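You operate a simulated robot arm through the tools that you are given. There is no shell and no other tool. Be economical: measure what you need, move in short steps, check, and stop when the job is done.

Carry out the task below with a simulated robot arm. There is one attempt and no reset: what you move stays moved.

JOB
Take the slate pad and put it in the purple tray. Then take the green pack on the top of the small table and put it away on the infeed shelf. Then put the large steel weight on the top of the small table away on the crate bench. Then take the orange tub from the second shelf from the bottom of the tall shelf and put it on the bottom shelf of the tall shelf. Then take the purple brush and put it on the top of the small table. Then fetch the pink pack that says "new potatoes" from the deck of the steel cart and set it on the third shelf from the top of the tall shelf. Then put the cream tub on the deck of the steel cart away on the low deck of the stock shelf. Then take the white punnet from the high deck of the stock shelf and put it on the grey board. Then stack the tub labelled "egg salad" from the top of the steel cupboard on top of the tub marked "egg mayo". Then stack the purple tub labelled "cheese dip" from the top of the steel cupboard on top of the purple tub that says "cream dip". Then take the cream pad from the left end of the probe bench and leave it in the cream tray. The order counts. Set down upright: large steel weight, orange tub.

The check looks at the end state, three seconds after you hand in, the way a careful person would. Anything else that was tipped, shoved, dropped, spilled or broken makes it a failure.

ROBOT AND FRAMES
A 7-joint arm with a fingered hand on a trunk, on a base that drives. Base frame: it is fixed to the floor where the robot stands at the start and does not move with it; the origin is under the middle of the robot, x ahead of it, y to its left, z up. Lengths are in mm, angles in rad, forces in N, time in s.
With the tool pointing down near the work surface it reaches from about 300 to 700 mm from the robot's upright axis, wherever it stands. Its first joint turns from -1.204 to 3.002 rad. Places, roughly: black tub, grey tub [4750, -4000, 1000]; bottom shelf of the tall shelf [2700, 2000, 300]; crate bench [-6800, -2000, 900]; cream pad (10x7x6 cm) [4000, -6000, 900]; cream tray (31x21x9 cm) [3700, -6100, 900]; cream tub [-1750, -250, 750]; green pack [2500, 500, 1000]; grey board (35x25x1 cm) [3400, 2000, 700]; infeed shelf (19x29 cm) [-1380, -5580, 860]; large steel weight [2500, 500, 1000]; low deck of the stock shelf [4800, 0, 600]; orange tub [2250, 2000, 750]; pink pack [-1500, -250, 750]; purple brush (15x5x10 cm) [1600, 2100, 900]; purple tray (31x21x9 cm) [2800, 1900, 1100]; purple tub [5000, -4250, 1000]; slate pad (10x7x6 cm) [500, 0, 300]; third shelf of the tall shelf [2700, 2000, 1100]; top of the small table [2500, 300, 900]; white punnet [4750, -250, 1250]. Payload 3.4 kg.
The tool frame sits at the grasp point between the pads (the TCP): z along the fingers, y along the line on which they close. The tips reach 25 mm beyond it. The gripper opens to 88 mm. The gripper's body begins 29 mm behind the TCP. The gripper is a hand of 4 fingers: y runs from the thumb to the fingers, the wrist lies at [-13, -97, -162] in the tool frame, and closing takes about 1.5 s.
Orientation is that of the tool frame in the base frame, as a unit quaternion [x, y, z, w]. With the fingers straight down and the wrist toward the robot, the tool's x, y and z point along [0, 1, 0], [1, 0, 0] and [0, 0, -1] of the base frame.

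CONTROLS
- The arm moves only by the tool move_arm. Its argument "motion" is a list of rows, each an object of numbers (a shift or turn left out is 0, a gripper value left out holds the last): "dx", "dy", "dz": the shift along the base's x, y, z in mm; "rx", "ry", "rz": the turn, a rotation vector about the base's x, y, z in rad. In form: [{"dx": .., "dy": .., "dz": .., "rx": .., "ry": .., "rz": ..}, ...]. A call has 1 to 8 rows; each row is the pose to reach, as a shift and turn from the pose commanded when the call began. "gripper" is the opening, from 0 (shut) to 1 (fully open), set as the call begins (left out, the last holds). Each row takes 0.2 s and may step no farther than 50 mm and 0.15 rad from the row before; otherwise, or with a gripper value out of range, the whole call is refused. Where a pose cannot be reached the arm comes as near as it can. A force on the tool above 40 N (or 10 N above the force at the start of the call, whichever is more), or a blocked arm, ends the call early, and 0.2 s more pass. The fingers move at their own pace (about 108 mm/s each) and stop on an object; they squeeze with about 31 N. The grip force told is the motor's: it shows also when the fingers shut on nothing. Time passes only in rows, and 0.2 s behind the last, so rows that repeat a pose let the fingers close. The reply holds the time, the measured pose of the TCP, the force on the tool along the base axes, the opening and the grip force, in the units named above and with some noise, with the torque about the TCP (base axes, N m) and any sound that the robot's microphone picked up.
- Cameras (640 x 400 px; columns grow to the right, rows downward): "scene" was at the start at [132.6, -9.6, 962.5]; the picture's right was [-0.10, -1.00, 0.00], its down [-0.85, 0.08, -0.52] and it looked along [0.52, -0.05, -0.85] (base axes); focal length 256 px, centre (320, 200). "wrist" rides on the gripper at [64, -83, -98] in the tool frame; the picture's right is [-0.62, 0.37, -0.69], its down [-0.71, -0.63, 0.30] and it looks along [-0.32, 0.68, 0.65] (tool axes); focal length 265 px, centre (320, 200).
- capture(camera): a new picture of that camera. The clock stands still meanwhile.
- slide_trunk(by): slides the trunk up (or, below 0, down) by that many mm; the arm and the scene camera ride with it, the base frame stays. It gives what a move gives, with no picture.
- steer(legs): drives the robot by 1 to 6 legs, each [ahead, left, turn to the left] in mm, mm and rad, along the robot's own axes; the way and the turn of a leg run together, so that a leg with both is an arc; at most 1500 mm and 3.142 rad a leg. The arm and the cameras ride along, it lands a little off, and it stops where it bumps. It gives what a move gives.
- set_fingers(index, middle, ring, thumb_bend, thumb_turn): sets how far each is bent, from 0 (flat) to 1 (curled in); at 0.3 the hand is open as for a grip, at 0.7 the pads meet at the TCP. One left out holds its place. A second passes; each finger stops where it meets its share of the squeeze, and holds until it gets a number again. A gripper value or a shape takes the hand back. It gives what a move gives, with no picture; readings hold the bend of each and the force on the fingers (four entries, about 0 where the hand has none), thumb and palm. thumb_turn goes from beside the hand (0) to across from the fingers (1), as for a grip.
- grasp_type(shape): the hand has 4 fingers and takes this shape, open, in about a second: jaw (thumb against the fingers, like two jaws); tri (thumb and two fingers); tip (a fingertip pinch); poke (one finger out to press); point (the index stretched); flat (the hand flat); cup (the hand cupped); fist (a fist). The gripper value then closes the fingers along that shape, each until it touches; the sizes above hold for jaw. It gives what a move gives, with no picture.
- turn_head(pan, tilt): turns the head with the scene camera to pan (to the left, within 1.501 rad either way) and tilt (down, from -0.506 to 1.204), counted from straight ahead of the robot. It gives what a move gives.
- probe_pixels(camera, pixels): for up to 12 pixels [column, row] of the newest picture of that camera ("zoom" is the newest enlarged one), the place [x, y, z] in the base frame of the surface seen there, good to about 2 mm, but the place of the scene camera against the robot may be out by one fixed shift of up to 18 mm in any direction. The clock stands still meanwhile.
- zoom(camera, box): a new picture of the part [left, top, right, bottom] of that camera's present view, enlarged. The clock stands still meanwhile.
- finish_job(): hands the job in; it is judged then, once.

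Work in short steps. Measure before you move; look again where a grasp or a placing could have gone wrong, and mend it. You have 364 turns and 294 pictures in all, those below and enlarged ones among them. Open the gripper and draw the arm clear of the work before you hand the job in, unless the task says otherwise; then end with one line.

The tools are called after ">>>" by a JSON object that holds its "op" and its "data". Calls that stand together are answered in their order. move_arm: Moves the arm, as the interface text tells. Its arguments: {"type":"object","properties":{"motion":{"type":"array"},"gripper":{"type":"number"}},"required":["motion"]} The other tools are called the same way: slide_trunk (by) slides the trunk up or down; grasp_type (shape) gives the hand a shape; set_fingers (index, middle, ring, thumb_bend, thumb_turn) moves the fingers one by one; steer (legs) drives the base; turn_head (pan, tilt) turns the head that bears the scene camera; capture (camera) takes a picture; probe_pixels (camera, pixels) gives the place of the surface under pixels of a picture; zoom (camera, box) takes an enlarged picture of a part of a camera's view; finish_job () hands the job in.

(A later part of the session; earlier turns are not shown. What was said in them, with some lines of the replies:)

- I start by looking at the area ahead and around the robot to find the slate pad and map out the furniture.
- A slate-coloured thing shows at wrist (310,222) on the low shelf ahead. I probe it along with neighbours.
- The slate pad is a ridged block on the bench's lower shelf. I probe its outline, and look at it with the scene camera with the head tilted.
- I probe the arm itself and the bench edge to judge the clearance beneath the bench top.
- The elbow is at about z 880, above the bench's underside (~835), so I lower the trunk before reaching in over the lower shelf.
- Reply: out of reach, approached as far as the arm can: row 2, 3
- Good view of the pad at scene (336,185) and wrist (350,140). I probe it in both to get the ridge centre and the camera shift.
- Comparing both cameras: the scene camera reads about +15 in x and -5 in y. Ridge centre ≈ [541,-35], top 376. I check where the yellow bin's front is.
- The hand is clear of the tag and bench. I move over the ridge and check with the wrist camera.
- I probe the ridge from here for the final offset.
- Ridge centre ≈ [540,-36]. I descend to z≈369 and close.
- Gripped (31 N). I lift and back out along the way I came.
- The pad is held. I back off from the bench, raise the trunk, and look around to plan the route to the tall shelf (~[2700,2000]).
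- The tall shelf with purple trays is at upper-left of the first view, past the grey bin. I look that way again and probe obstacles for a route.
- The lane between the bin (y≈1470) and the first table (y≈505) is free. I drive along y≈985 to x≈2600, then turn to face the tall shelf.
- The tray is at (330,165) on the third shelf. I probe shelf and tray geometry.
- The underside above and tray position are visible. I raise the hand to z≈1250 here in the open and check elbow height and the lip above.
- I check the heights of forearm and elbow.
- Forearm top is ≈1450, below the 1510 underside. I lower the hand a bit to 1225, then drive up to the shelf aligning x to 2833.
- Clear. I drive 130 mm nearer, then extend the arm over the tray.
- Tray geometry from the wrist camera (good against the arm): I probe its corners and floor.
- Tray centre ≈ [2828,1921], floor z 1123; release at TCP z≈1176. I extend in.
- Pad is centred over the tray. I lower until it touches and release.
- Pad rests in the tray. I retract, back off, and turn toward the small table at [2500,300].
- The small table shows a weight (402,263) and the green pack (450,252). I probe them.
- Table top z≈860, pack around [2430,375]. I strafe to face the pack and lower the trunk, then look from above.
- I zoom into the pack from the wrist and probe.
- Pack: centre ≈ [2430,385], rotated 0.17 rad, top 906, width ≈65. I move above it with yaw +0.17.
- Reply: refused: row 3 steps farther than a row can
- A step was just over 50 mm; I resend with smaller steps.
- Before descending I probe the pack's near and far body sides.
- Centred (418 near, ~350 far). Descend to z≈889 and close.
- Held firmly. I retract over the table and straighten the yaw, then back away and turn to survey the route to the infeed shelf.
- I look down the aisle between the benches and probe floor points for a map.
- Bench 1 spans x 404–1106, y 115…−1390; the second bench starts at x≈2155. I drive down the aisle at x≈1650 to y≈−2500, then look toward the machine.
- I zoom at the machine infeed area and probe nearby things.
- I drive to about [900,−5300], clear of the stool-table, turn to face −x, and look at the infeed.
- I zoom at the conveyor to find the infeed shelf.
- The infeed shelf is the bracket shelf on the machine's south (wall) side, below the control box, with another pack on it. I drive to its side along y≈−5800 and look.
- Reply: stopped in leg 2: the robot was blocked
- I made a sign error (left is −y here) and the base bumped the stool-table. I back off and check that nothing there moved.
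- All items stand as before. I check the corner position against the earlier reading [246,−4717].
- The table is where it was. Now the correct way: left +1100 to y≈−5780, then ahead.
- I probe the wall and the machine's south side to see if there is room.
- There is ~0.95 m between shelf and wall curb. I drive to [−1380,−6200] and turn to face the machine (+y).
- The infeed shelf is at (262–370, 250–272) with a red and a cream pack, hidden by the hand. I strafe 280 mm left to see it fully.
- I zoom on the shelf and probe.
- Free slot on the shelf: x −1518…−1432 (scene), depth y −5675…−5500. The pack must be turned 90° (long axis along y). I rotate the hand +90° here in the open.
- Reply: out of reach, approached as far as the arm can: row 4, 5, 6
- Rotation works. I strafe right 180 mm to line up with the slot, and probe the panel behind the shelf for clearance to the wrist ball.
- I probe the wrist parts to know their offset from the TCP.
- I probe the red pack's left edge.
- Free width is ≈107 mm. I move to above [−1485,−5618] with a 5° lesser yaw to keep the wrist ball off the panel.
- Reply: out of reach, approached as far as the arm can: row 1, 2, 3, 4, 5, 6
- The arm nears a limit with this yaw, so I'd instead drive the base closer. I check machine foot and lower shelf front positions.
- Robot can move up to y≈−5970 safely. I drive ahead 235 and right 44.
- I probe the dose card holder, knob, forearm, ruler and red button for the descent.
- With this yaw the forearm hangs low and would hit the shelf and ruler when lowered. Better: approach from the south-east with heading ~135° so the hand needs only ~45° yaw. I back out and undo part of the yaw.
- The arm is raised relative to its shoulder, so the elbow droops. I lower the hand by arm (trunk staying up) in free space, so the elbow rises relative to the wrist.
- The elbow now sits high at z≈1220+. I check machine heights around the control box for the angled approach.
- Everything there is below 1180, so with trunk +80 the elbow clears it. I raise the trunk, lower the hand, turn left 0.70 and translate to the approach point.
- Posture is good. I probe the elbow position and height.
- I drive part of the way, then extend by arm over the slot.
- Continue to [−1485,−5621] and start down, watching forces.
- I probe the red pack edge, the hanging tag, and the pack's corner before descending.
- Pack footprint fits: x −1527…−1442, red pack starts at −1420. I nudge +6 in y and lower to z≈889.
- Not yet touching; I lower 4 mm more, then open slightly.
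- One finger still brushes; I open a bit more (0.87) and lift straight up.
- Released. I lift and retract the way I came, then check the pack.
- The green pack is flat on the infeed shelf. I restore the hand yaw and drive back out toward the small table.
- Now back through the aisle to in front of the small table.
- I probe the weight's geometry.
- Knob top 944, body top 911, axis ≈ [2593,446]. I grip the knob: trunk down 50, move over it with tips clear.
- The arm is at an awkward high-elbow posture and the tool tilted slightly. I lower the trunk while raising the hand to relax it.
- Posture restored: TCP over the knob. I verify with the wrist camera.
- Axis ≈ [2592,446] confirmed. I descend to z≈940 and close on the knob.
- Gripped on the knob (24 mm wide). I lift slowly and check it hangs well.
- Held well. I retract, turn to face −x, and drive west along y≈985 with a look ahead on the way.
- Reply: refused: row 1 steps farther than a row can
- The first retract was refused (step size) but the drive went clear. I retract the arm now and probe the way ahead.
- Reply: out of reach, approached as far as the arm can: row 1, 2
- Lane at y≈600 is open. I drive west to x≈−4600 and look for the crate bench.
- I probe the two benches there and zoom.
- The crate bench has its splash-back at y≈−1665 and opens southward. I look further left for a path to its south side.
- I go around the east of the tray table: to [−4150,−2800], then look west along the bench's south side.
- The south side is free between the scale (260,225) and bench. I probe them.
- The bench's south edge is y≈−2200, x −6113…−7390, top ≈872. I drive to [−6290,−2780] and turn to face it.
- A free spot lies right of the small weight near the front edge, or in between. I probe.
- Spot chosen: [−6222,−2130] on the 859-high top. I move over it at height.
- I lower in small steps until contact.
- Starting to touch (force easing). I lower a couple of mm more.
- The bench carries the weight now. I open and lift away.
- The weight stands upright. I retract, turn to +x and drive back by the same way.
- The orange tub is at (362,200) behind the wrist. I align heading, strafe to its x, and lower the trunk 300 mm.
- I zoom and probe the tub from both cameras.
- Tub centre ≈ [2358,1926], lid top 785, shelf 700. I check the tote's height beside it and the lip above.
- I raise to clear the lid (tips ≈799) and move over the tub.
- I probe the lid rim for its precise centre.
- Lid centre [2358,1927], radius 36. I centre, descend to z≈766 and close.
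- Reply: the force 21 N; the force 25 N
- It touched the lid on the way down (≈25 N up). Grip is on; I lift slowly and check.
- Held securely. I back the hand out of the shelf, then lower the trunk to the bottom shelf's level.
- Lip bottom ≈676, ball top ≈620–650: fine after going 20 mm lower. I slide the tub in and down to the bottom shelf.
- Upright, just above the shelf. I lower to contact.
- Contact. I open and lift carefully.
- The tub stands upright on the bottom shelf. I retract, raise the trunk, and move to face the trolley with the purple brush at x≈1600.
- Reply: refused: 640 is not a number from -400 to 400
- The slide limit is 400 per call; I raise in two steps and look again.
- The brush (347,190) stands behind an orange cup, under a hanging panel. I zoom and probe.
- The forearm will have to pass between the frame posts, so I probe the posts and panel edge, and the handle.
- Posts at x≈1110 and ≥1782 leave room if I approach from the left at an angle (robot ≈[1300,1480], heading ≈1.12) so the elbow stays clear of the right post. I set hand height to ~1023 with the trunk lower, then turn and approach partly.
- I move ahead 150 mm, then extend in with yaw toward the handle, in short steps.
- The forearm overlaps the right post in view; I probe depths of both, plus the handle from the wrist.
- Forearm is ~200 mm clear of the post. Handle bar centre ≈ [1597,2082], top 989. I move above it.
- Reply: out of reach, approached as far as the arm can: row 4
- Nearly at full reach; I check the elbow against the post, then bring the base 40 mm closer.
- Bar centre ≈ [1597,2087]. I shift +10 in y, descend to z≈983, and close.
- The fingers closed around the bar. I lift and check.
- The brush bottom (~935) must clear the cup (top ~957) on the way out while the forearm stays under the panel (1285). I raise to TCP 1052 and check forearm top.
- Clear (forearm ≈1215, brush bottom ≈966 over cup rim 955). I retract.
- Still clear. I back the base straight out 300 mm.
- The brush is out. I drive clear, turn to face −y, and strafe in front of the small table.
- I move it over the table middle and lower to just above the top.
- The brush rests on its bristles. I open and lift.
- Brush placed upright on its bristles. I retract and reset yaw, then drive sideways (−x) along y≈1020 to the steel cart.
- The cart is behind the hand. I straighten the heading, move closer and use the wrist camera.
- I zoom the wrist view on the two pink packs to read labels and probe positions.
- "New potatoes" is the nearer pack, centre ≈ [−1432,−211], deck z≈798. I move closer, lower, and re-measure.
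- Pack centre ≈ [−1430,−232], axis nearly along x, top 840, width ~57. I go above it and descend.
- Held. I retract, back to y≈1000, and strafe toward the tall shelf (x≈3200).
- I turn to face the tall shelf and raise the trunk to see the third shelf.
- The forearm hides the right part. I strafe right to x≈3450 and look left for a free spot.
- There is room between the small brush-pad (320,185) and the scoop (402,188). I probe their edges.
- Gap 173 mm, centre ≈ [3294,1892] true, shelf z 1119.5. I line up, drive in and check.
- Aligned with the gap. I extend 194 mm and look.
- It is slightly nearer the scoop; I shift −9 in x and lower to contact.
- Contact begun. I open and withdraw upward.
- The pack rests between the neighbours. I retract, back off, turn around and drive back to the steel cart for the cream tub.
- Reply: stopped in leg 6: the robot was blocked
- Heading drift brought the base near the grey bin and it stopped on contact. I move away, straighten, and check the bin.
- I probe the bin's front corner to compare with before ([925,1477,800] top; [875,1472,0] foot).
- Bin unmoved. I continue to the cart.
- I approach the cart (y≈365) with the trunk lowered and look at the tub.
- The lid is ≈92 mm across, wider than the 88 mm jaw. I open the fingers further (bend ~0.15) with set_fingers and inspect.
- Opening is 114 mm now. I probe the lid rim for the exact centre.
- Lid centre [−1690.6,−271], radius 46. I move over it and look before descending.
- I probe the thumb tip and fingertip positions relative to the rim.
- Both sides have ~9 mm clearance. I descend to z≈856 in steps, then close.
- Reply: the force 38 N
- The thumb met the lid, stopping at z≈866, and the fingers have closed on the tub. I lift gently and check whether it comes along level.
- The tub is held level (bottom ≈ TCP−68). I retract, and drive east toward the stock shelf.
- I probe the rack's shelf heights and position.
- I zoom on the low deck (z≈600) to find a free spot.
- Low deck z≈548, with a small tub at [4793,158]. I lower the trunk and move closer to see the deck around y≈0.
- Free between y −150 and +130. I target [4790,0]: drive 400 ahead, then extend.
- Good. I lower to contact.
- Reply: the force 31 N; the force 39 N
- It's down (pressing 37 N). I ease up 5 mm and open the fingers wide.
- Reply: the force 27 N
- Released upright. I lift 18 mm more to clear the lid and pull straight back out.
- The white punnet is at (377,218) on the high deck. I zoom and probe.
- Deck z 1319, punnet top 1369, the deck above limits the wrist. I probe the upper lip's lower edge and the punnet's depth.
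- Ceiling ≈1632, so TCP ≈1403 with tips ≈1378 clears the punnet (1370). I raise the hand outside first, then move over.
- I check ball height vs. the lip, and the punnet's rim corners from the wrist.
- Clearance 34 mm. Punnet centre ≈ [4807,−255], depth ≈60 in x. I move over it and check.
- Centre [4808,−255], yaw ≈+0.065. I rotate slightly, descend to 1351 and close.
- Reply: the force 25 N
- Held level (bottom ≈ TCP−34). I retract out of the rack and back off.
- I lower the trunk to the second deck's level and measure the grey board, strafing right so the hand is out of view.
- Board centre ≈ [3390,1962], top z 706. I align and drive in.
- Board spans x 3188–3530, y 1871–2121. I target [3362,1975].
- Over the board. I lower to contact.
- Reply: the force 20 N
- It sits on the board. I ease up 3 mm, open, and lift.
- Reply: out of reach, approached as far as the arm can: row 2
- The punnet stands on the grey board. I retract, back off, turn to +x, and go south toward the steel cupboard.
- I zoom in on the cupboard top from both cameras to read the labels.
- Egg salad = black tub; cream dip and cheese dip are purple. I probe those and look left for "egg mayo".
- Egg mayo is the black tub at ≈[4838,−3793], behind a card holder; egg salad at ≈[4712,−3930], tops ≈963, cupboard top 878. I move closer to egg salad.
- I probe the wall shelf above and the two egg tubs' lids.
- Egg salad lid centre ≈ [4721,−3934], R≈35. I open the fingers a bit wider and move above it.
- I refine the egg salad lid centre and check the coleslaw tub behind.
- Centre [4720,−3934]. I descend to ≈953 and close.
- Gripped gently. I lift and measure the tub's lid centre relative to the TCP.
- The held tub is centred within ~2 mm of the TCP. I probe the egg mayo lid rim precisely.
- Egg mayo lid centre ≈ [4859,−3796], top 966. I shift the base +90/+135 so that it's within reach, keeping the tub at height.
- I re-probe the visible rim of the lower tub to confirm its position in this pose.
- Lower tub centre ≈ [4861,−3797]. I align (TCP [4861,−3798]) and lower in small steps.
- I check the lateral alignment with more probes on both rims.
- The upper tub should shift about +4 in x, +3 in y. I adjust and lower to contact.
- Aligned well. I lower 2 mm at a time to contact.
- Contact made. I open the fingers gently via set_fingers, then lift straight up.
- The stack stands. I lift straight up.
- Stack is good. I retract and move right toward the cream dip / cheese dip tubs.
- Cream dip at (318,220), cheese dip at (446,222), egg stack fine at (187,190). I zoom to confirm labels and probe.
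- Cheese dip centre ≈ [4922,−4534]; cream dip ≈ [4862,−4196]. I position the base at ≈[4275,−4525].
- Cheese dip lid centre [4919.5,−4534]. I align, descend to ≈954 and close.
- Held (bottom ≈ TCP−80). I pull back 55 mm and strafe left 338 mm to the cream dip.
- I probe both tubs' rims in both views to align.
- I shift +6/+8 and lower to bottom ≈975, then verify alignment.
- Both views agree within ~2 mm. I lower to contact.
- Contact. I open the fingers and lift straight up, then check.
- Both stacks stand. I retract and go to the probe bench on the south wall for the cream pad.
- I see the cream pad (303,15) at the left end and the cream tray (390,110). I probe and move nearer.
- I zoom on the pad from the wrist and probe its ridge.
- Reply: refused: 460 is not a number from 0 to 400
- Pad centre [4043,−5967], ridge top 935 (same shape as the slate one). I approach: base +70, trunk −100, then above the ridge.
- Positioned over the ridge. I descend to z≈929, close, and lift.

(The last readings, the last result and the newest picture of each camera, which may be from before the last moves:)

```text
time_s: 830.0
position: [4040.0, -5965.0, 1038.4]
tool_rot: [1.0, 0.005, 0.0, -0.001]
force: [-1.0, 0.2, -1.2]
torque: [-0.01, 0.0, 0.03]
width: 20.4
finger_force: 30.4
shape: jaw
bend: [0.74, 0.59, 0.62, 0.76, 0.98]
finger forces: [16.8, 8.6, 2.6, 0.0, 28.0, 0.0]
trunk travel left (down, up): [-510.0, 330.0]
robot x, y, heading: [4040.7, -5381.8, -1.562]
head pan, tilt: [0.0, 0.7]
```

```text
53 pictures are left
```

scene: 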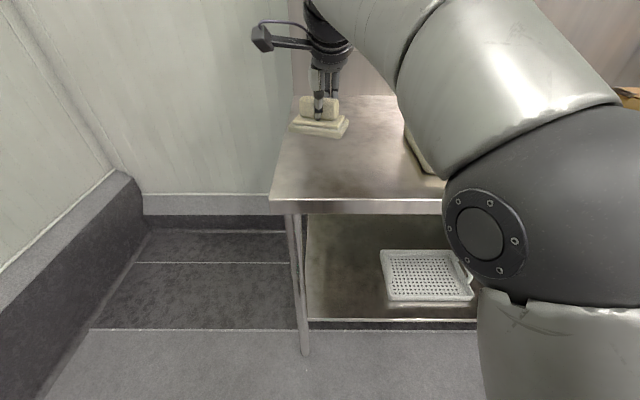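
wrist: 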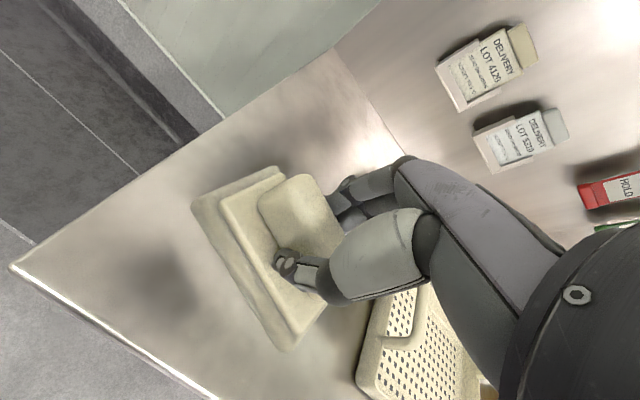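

Held. I raise a bit and strafe right toward the tray, then measure it.

>>> {"op": "move_arm", "data": {"motion": [{"dy": 40, "dz": 20}]}}

>>> {"op": "steer", "data": {"legs": [[0, -370, 0]]}}

>>> {"op": "capture", "data": {"camera": "wrist"}}

>>> {"op": "turn_head", "data": {"pan": 0.1, "tilt": 0.6}}

>>> {"op": "capture", "data": {"camera": "scene"}}

```text
time_s: 830.4
position: [4039.7, -5924.4, 1061.4]
tool_rot: [1.0, 0.004, -0.001, 0.0]
force: [-0.6, 1.1, -0.9]
torque: [-0.03, -0.03, -0.04]
width: 20.3
finger_force: 31.5
shape: jaw
bend: [0.74, 0.59, 0.62, 0.76, 0.98]
finger forces: [16.6, 8.6, 2.6, 0.1, 27.9, 0.0]
trunk travel left (down, up): [-510.0, 330.0]
robot x, y, heading: [4040.9, -5381.7, -1.564]
head pan, tilt: [0.0, 0.7]
```

```text
time_s: 832.8
position: [3670.1, -5927.9, 1061.5]
tool_rot: [1.0, 0.003, 0.0, -0.001]
force: [-0.3, 0.0, -0.3]
torque: [0.0, 0.01, 0.0]
width: 20.6
finger_force: 31.3
shape: jaw
bend: [0.74, 0.59, 0.62, 0.76, 0.98]
finger forces: [16.7, 8.6, 2.5, 0.1, 27.9, 0.1]
trunk travel left (down, up): [-510.0, 330.0]
robot x, y, heading: [3672.8, -5384.4, -1.567]
head pan, tilt: [0.0, 0.7]
```

```text
52 pictures are left
```

wrist: 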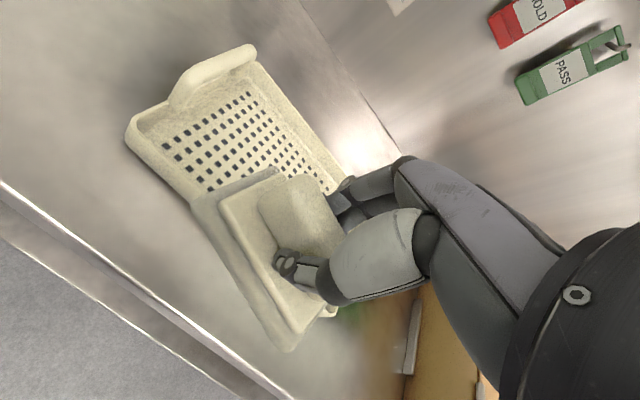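

```text
time_s: 833.4
position: [3671.1, -5928.5, 1060.0]
tool_rot: [1.0, 0.003, 0.0, 0.0]
force: [0.4, -0.3, -1.2]
torque: [0.01, -0.02, -0.02]
width: 20.6
finger_force: 31.2
shape: jaw
bend: [0.74, 0.59, 0.62, 0.76, 0.98]
finger forces: [16.7, 8.6, 2.5, 0.1, 27.9, 0.0]
trunk travel left (down, up): [-510.0, 330.0]
robot x, y, heading: [3667.6, -5384.8, -1.571]
head pan, tilt: [0.099, 0.6]
```

```text
51 pictures are left
```

scene: 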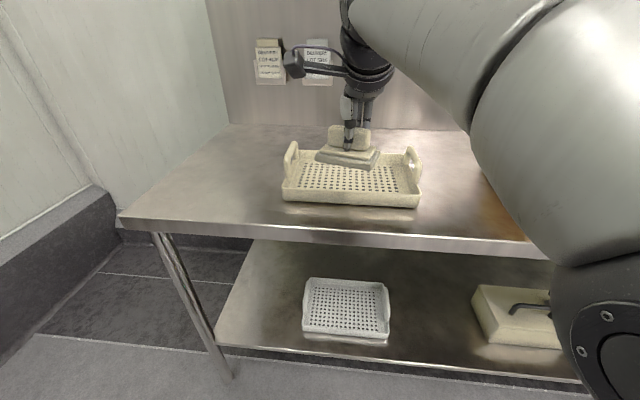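

>>> {"op": "probe_pixels", "data": {"camera": "wrist", "pixels": [[130, 130], [250, 50], [200, 185], [230, 120], [180, 140], [340, 180], [270, 90], [285, 130], [215, 60], [330, 310]]}}

>>> {"op": "probe_pixels", "data": {"camera": "scene", "pixels": [[285, 200], [418, 205], [350, 203], [310, 178], [390, 185], [292, 150], [412, 155], [350, 190]]}}

```text
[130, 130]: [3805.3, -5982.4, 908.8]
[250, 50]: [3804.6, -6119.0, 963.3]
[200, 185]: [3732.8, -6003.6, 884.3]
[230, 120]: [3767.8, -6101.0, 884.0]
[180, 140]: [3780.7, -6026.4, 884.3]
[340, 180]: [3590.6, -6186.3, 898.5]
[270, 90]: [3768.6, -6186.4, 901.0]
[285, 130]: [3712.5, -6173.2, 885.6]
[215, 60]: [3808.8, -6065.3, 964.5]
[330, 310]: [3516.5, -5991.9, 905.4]
```

```text
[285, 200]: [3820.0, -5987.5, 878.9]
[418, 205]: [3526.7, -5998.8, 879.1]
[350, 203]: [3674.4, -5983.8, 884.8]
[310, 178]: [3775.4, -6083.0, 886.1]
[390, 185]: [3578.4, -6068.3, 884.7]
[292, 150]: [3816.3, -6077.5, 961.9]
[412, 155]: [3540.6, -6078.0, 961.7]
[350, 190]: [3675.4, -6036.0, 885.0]
```

Tray centre ≈ [3655,−6085], floor z 884 → release at TCP ≈936. I drive 90 mm closer and move over it.

>>> {"op": "steer", "data": {"legs": [[90, -14, 0]]}}

>>> {"op": "move_arm", "data": {"motion": [{"dy": -35, "dz": -15}, {"dy": -66, "dz": -45}]}}

>>> {"op": "capture", "data": {"camera": "wrist"}}

>>> {"op": "capture", "data": {"camera": "scene"}}

```text
time_s: 834.5
position: [3657.0, -6018.3, 1060.0]
tool_rot: [1.0, 0.003, -0.001, -0.002]
force: [0.0, -1.2, 0.4]
torque: [0.02, -0.02, -0.01]
width: 20.5
finger_force: 31.1
shape: jaw
bend: [0.74, 0.59, 0.62, 0.76, 0.98]
finger forces: [16.7, 8.6, 2.5, 0.0, 27.9, 0.0]
trunk travel left (down, up): [-510.0, 330.0]
robot x, y, heading: [3655.8, -5474.7, -1.56]
head pan, tilt: [0.099, 0.6]
```

```text
time_s: 835.1
position: [3659.5, -6085.2, 1014.4]
tool_rot: [1.0, 0.004, 0.0, -0.002]
force: [-0.3, -0.2, -0.6]
torque: [-0.02, -0.01, 0.05]
width: 20.5
finger_force: 31.2
shape: jaw
bend: [0.74, 0.59, 0.62, 0.76, 0.98]
finger forces: [16.7, 8.6, 2.5, 0.1, 27.9, 0.0]
trunk travel left (down, up): [-510.0, 330.0]
robot x, y, heading: [3653.9, -5472.5, -1.563]
head pan, tilt: [0.099, 0.6]
```

```text
50 pictures are left
```

wrist: 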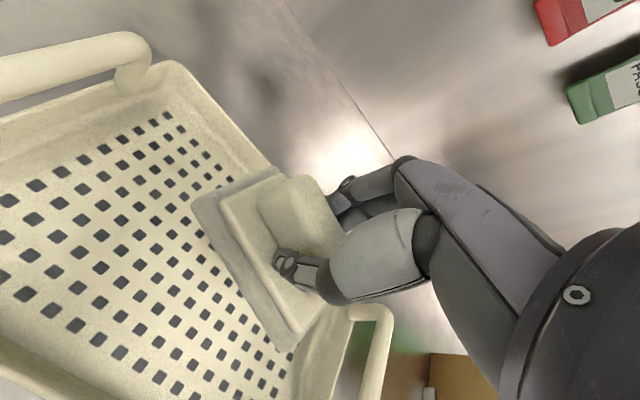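

```text
49 pictures are left
```

scene: 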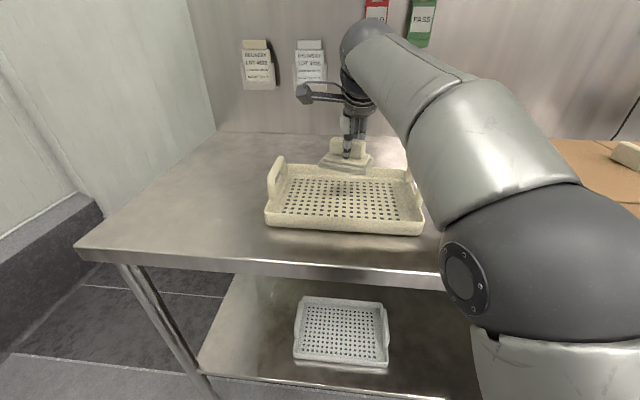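

Over the tray interior. I lower to just above the floor and then to contact.

>>> {"op": "move_arm", "data": {"motion": [{"dz": -40}, {"dz": -70}]}}

>>> {"op": "move_arm", "data": {"motion": [{"dz": -4}]}}

>>> {"op": "move_arm", "data": {"motion": [{"dz": -3}]}}

>>> {"op": "capture", "data": {"camera": "wrist"}}

```text
time_s: 835.8
position: [3659.0, -6086.2, 945.0]
tool_rot: [1.0, 0.004, -0.001, -0.001]
force: [-0.5, -0.6, -0.2]
torque: [0.03, -0.01, -0.01]
width: 20.4
finger_force: 31.3
shape: jaw
bend: [0.74, 0.59, 0.63, 0.76, 0.98]
finger forces: [16.8, 8.5, 2.4, 0.0, 27.9, 0.0]
trunk travel left (down, up): [-510.0, 330.0]
robot x, y, heading: [3658.8, -5469.4, -1.568]
head pan, tilt: [0.099, 0.6]
```

```text
time_s: 836.1
position: [3658.4, -6085.5, 942.3]
tool_rot: [1.0, 0.004, -0.001, -0.001]
force: [0.8, 0.9, -0.9]
torque: [0.02, 0.03, 0.02]
width: 20.7
finger_force: 31.1
shape: jaw
bend: [0.74, 0.59, 0.63, 0.76, 0.98]
finger forces: [16.8, 8.5, 2.4, 0.0, 28.0, 0.1]
trunk travel left (down, up): [-510.0, 330.0]
robot x, y, heading: [3657.5, -5471.1, -1.571]
head pan, tilt: [0.099, 0.6]
```

```text
time_s: 836.5
position: [3658.6, -6084.8, 939.2]
tool_rot: [1.0, 0.003, 0.0, -0.001]
force: [-0.6, 0.9, -0.6]
torque: [0.0, 0.0, -0.01]
width: 20.5
finger_force: 30.4
shape: jaw
bend: [0.74, 0.59, 0.63, 0.76, 0.98]
finger forces: [16.8, 8.5, 2.4, 0.0, 28.0, 0.0]
trunk travel left (down, up): [-510.0, 330.0]
robot x, y, heading: [3658.4, -5472.0, -1.567]
head pan, tilt: [0.099, 0.6]
```

```text
48 pictures are left
```

wrist: 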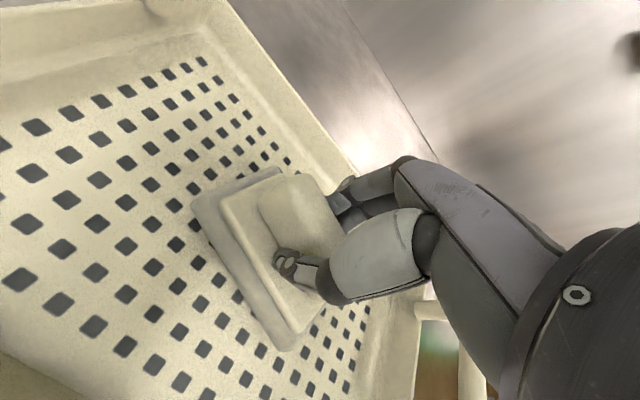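

>>> {"op": "move_arm", "data": {"motion": [{"dz": -3}]}}

>>> {"op": "move_arm", "data": {"motion": [{"dz": -2}, {"dz": -2}, {"dz": -2}, {"dz": -2}, {"dz": -2}], "gripper": 1}}

>>> {"op": "move_arm", "data": {"motion": [{"dz": 40}, {"dz": 85}, {"dz": 125}]}}

>>> {"op": "capture", "data": {"camera": "scene"}}

```text
time_s: 837.0
position: [3657.4, -6084.7, 936.0]
tool_rot: [1.0, 0.003, 0.001, -0.001]
force: [0.8, 0.6, -0.6]
torque: [0.03, -0.05, -0.01]
width: 20.5
finger_force: 31.3
shape: jaw
bend: [0.74, 0.59, 0.63, 0.76, 0.98]
finger forces: [16.8, 8.5, 2.4, 0.0, 28.0, 0.0]
trunk travel left (down, up): [-510.0, 330.0]
robot x, y, heading: [3653.6, -5473.8, -1.566]
head pan, tilt: [0.099, 0.6]
```

```text
time_s: 838.1
position: [3657.5, -6083.7, 933.9]
tool_rot: [1.0, 0.003, -0.001, -0.001]
force: [-1.0, -0.2, -0.1]
torque: [0.0, 0.01, -0.01]
width: 87.8
finger_force: 0.0
shape: jaw
bend: [0.3, 0.3, 0.3, 0.3, 0.98]
finger forces: [0.1, 0.1, 0.0, 0.1, 0.1, 0.1]
trunk travel left (down, up): [-510.0, 330.0]
robot x, y, heading: [3658.8, -5471.2, -1.57]
head pan, tilt: [0.099, 0.6]
```

```text
time_s: 839.0
position: [3658.2, -6084.6, 1057.4]
tool_rot: [1.0, 0.003, -0.001, -0.002]
force: [0.1, 0.7, -0.1]
torque: [-0.02, 0.03, 0.01]
width: 87.6
finger_force: 0.0
shape: jaw
bend: [0.3, 0.3, 0.3, 0.3, 0.98]
finger forces: [0.0, 0.0, 0.1, 0.0, 0.0, 0.0]
trunk travel left (down, up): [-510.0, 330.0]
robot x, y, heading: [3654.8, -5470.3, -1.566]
head pan, tilt: [0.099, 0.6]
```

```text
47 pictures are left
```

scene: 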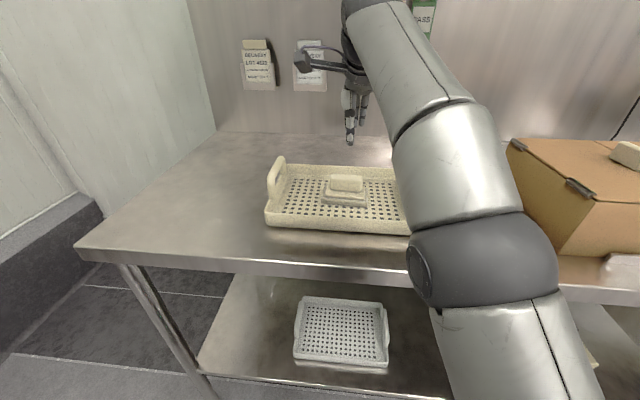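

The cream pad lies in the cream tray. I draw the arm clear and back off before handing in.

>>> {"op": "move_arm", "data": {"motion": [{"dy": 45}, {"dy": 93}, {"dy": 141}, {"dy": 189}, {"dy": 220}]}}

>>> {"op": "steer", "data": {"legs": [[-300, 0, 0]]}}

>>> {"op": "capture", "data": {"camera": "scene"}}

```text
time_s: 840.1
position: [3657.8, -5863.0, 1060.8]
tool_rot: [1.0, 0.003, 0.0, -0.001]
force: [-0.1, -0.2, 0.4]
torque: [0.0, 0.01, 0.01]
width: 87.7
finger_force: 0.0
shape: jaw
bend: [0.3, 0.3, 0.3, 0.3, 0.98]
finger forces: [0.0, 0.0, 0.0, 0.1, 0.0, 0.0]
trunk travel left (down, up): [-510.0, 330.0]
robot x, y, heading: [3657.0, -5471.5, -1.573]
head pan, tilt: [0.099, 0.6]
```

```text
time_s: 842.2
position: [3656.1, -5566.5, 1059.0]
tool_rot: [1.0, -0.002, -0.001, -0.001]
force: [-1.0, 0.6, -0.3]
torque: [-0.03, -0.01, 0.0]
width: 87.8
finger_force: 0.0
shape: jaw
bend: [0.3, 0.3, 0.3, 0.3, 0.98]
finger forces: [0.1, 0.1, 0.0, 0.0, 0.1, 0.0]
trunk travel left (down, up): [-510.0, 330.0]
robot x, y, heading: [3657.0, -5176.3, -1.574]
head pan, tilt: [0.099, 0.6]
```

```text
46 pictures are left
```

scene: 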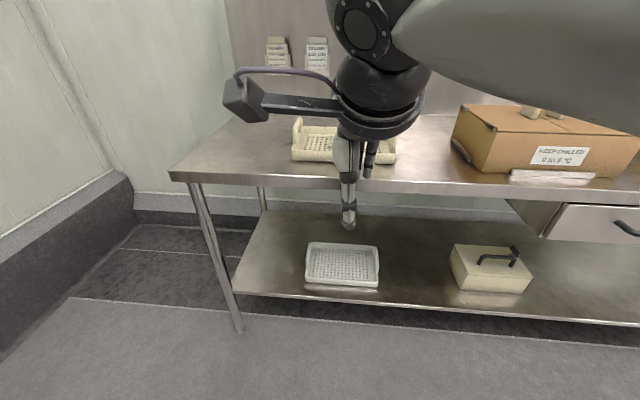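

All eleven parts are done, the gripper is open and the arm is clear; I hand the job in.

>>> {"op": "finish_job", "data": {}}

```text
The job is handed in.
```

All eleven items were moved in the order given and each looked right in the pictures after I set it down; the base bumped the stool-table and the grey bin once each on the way, and neither appeared to have moved when I checked.
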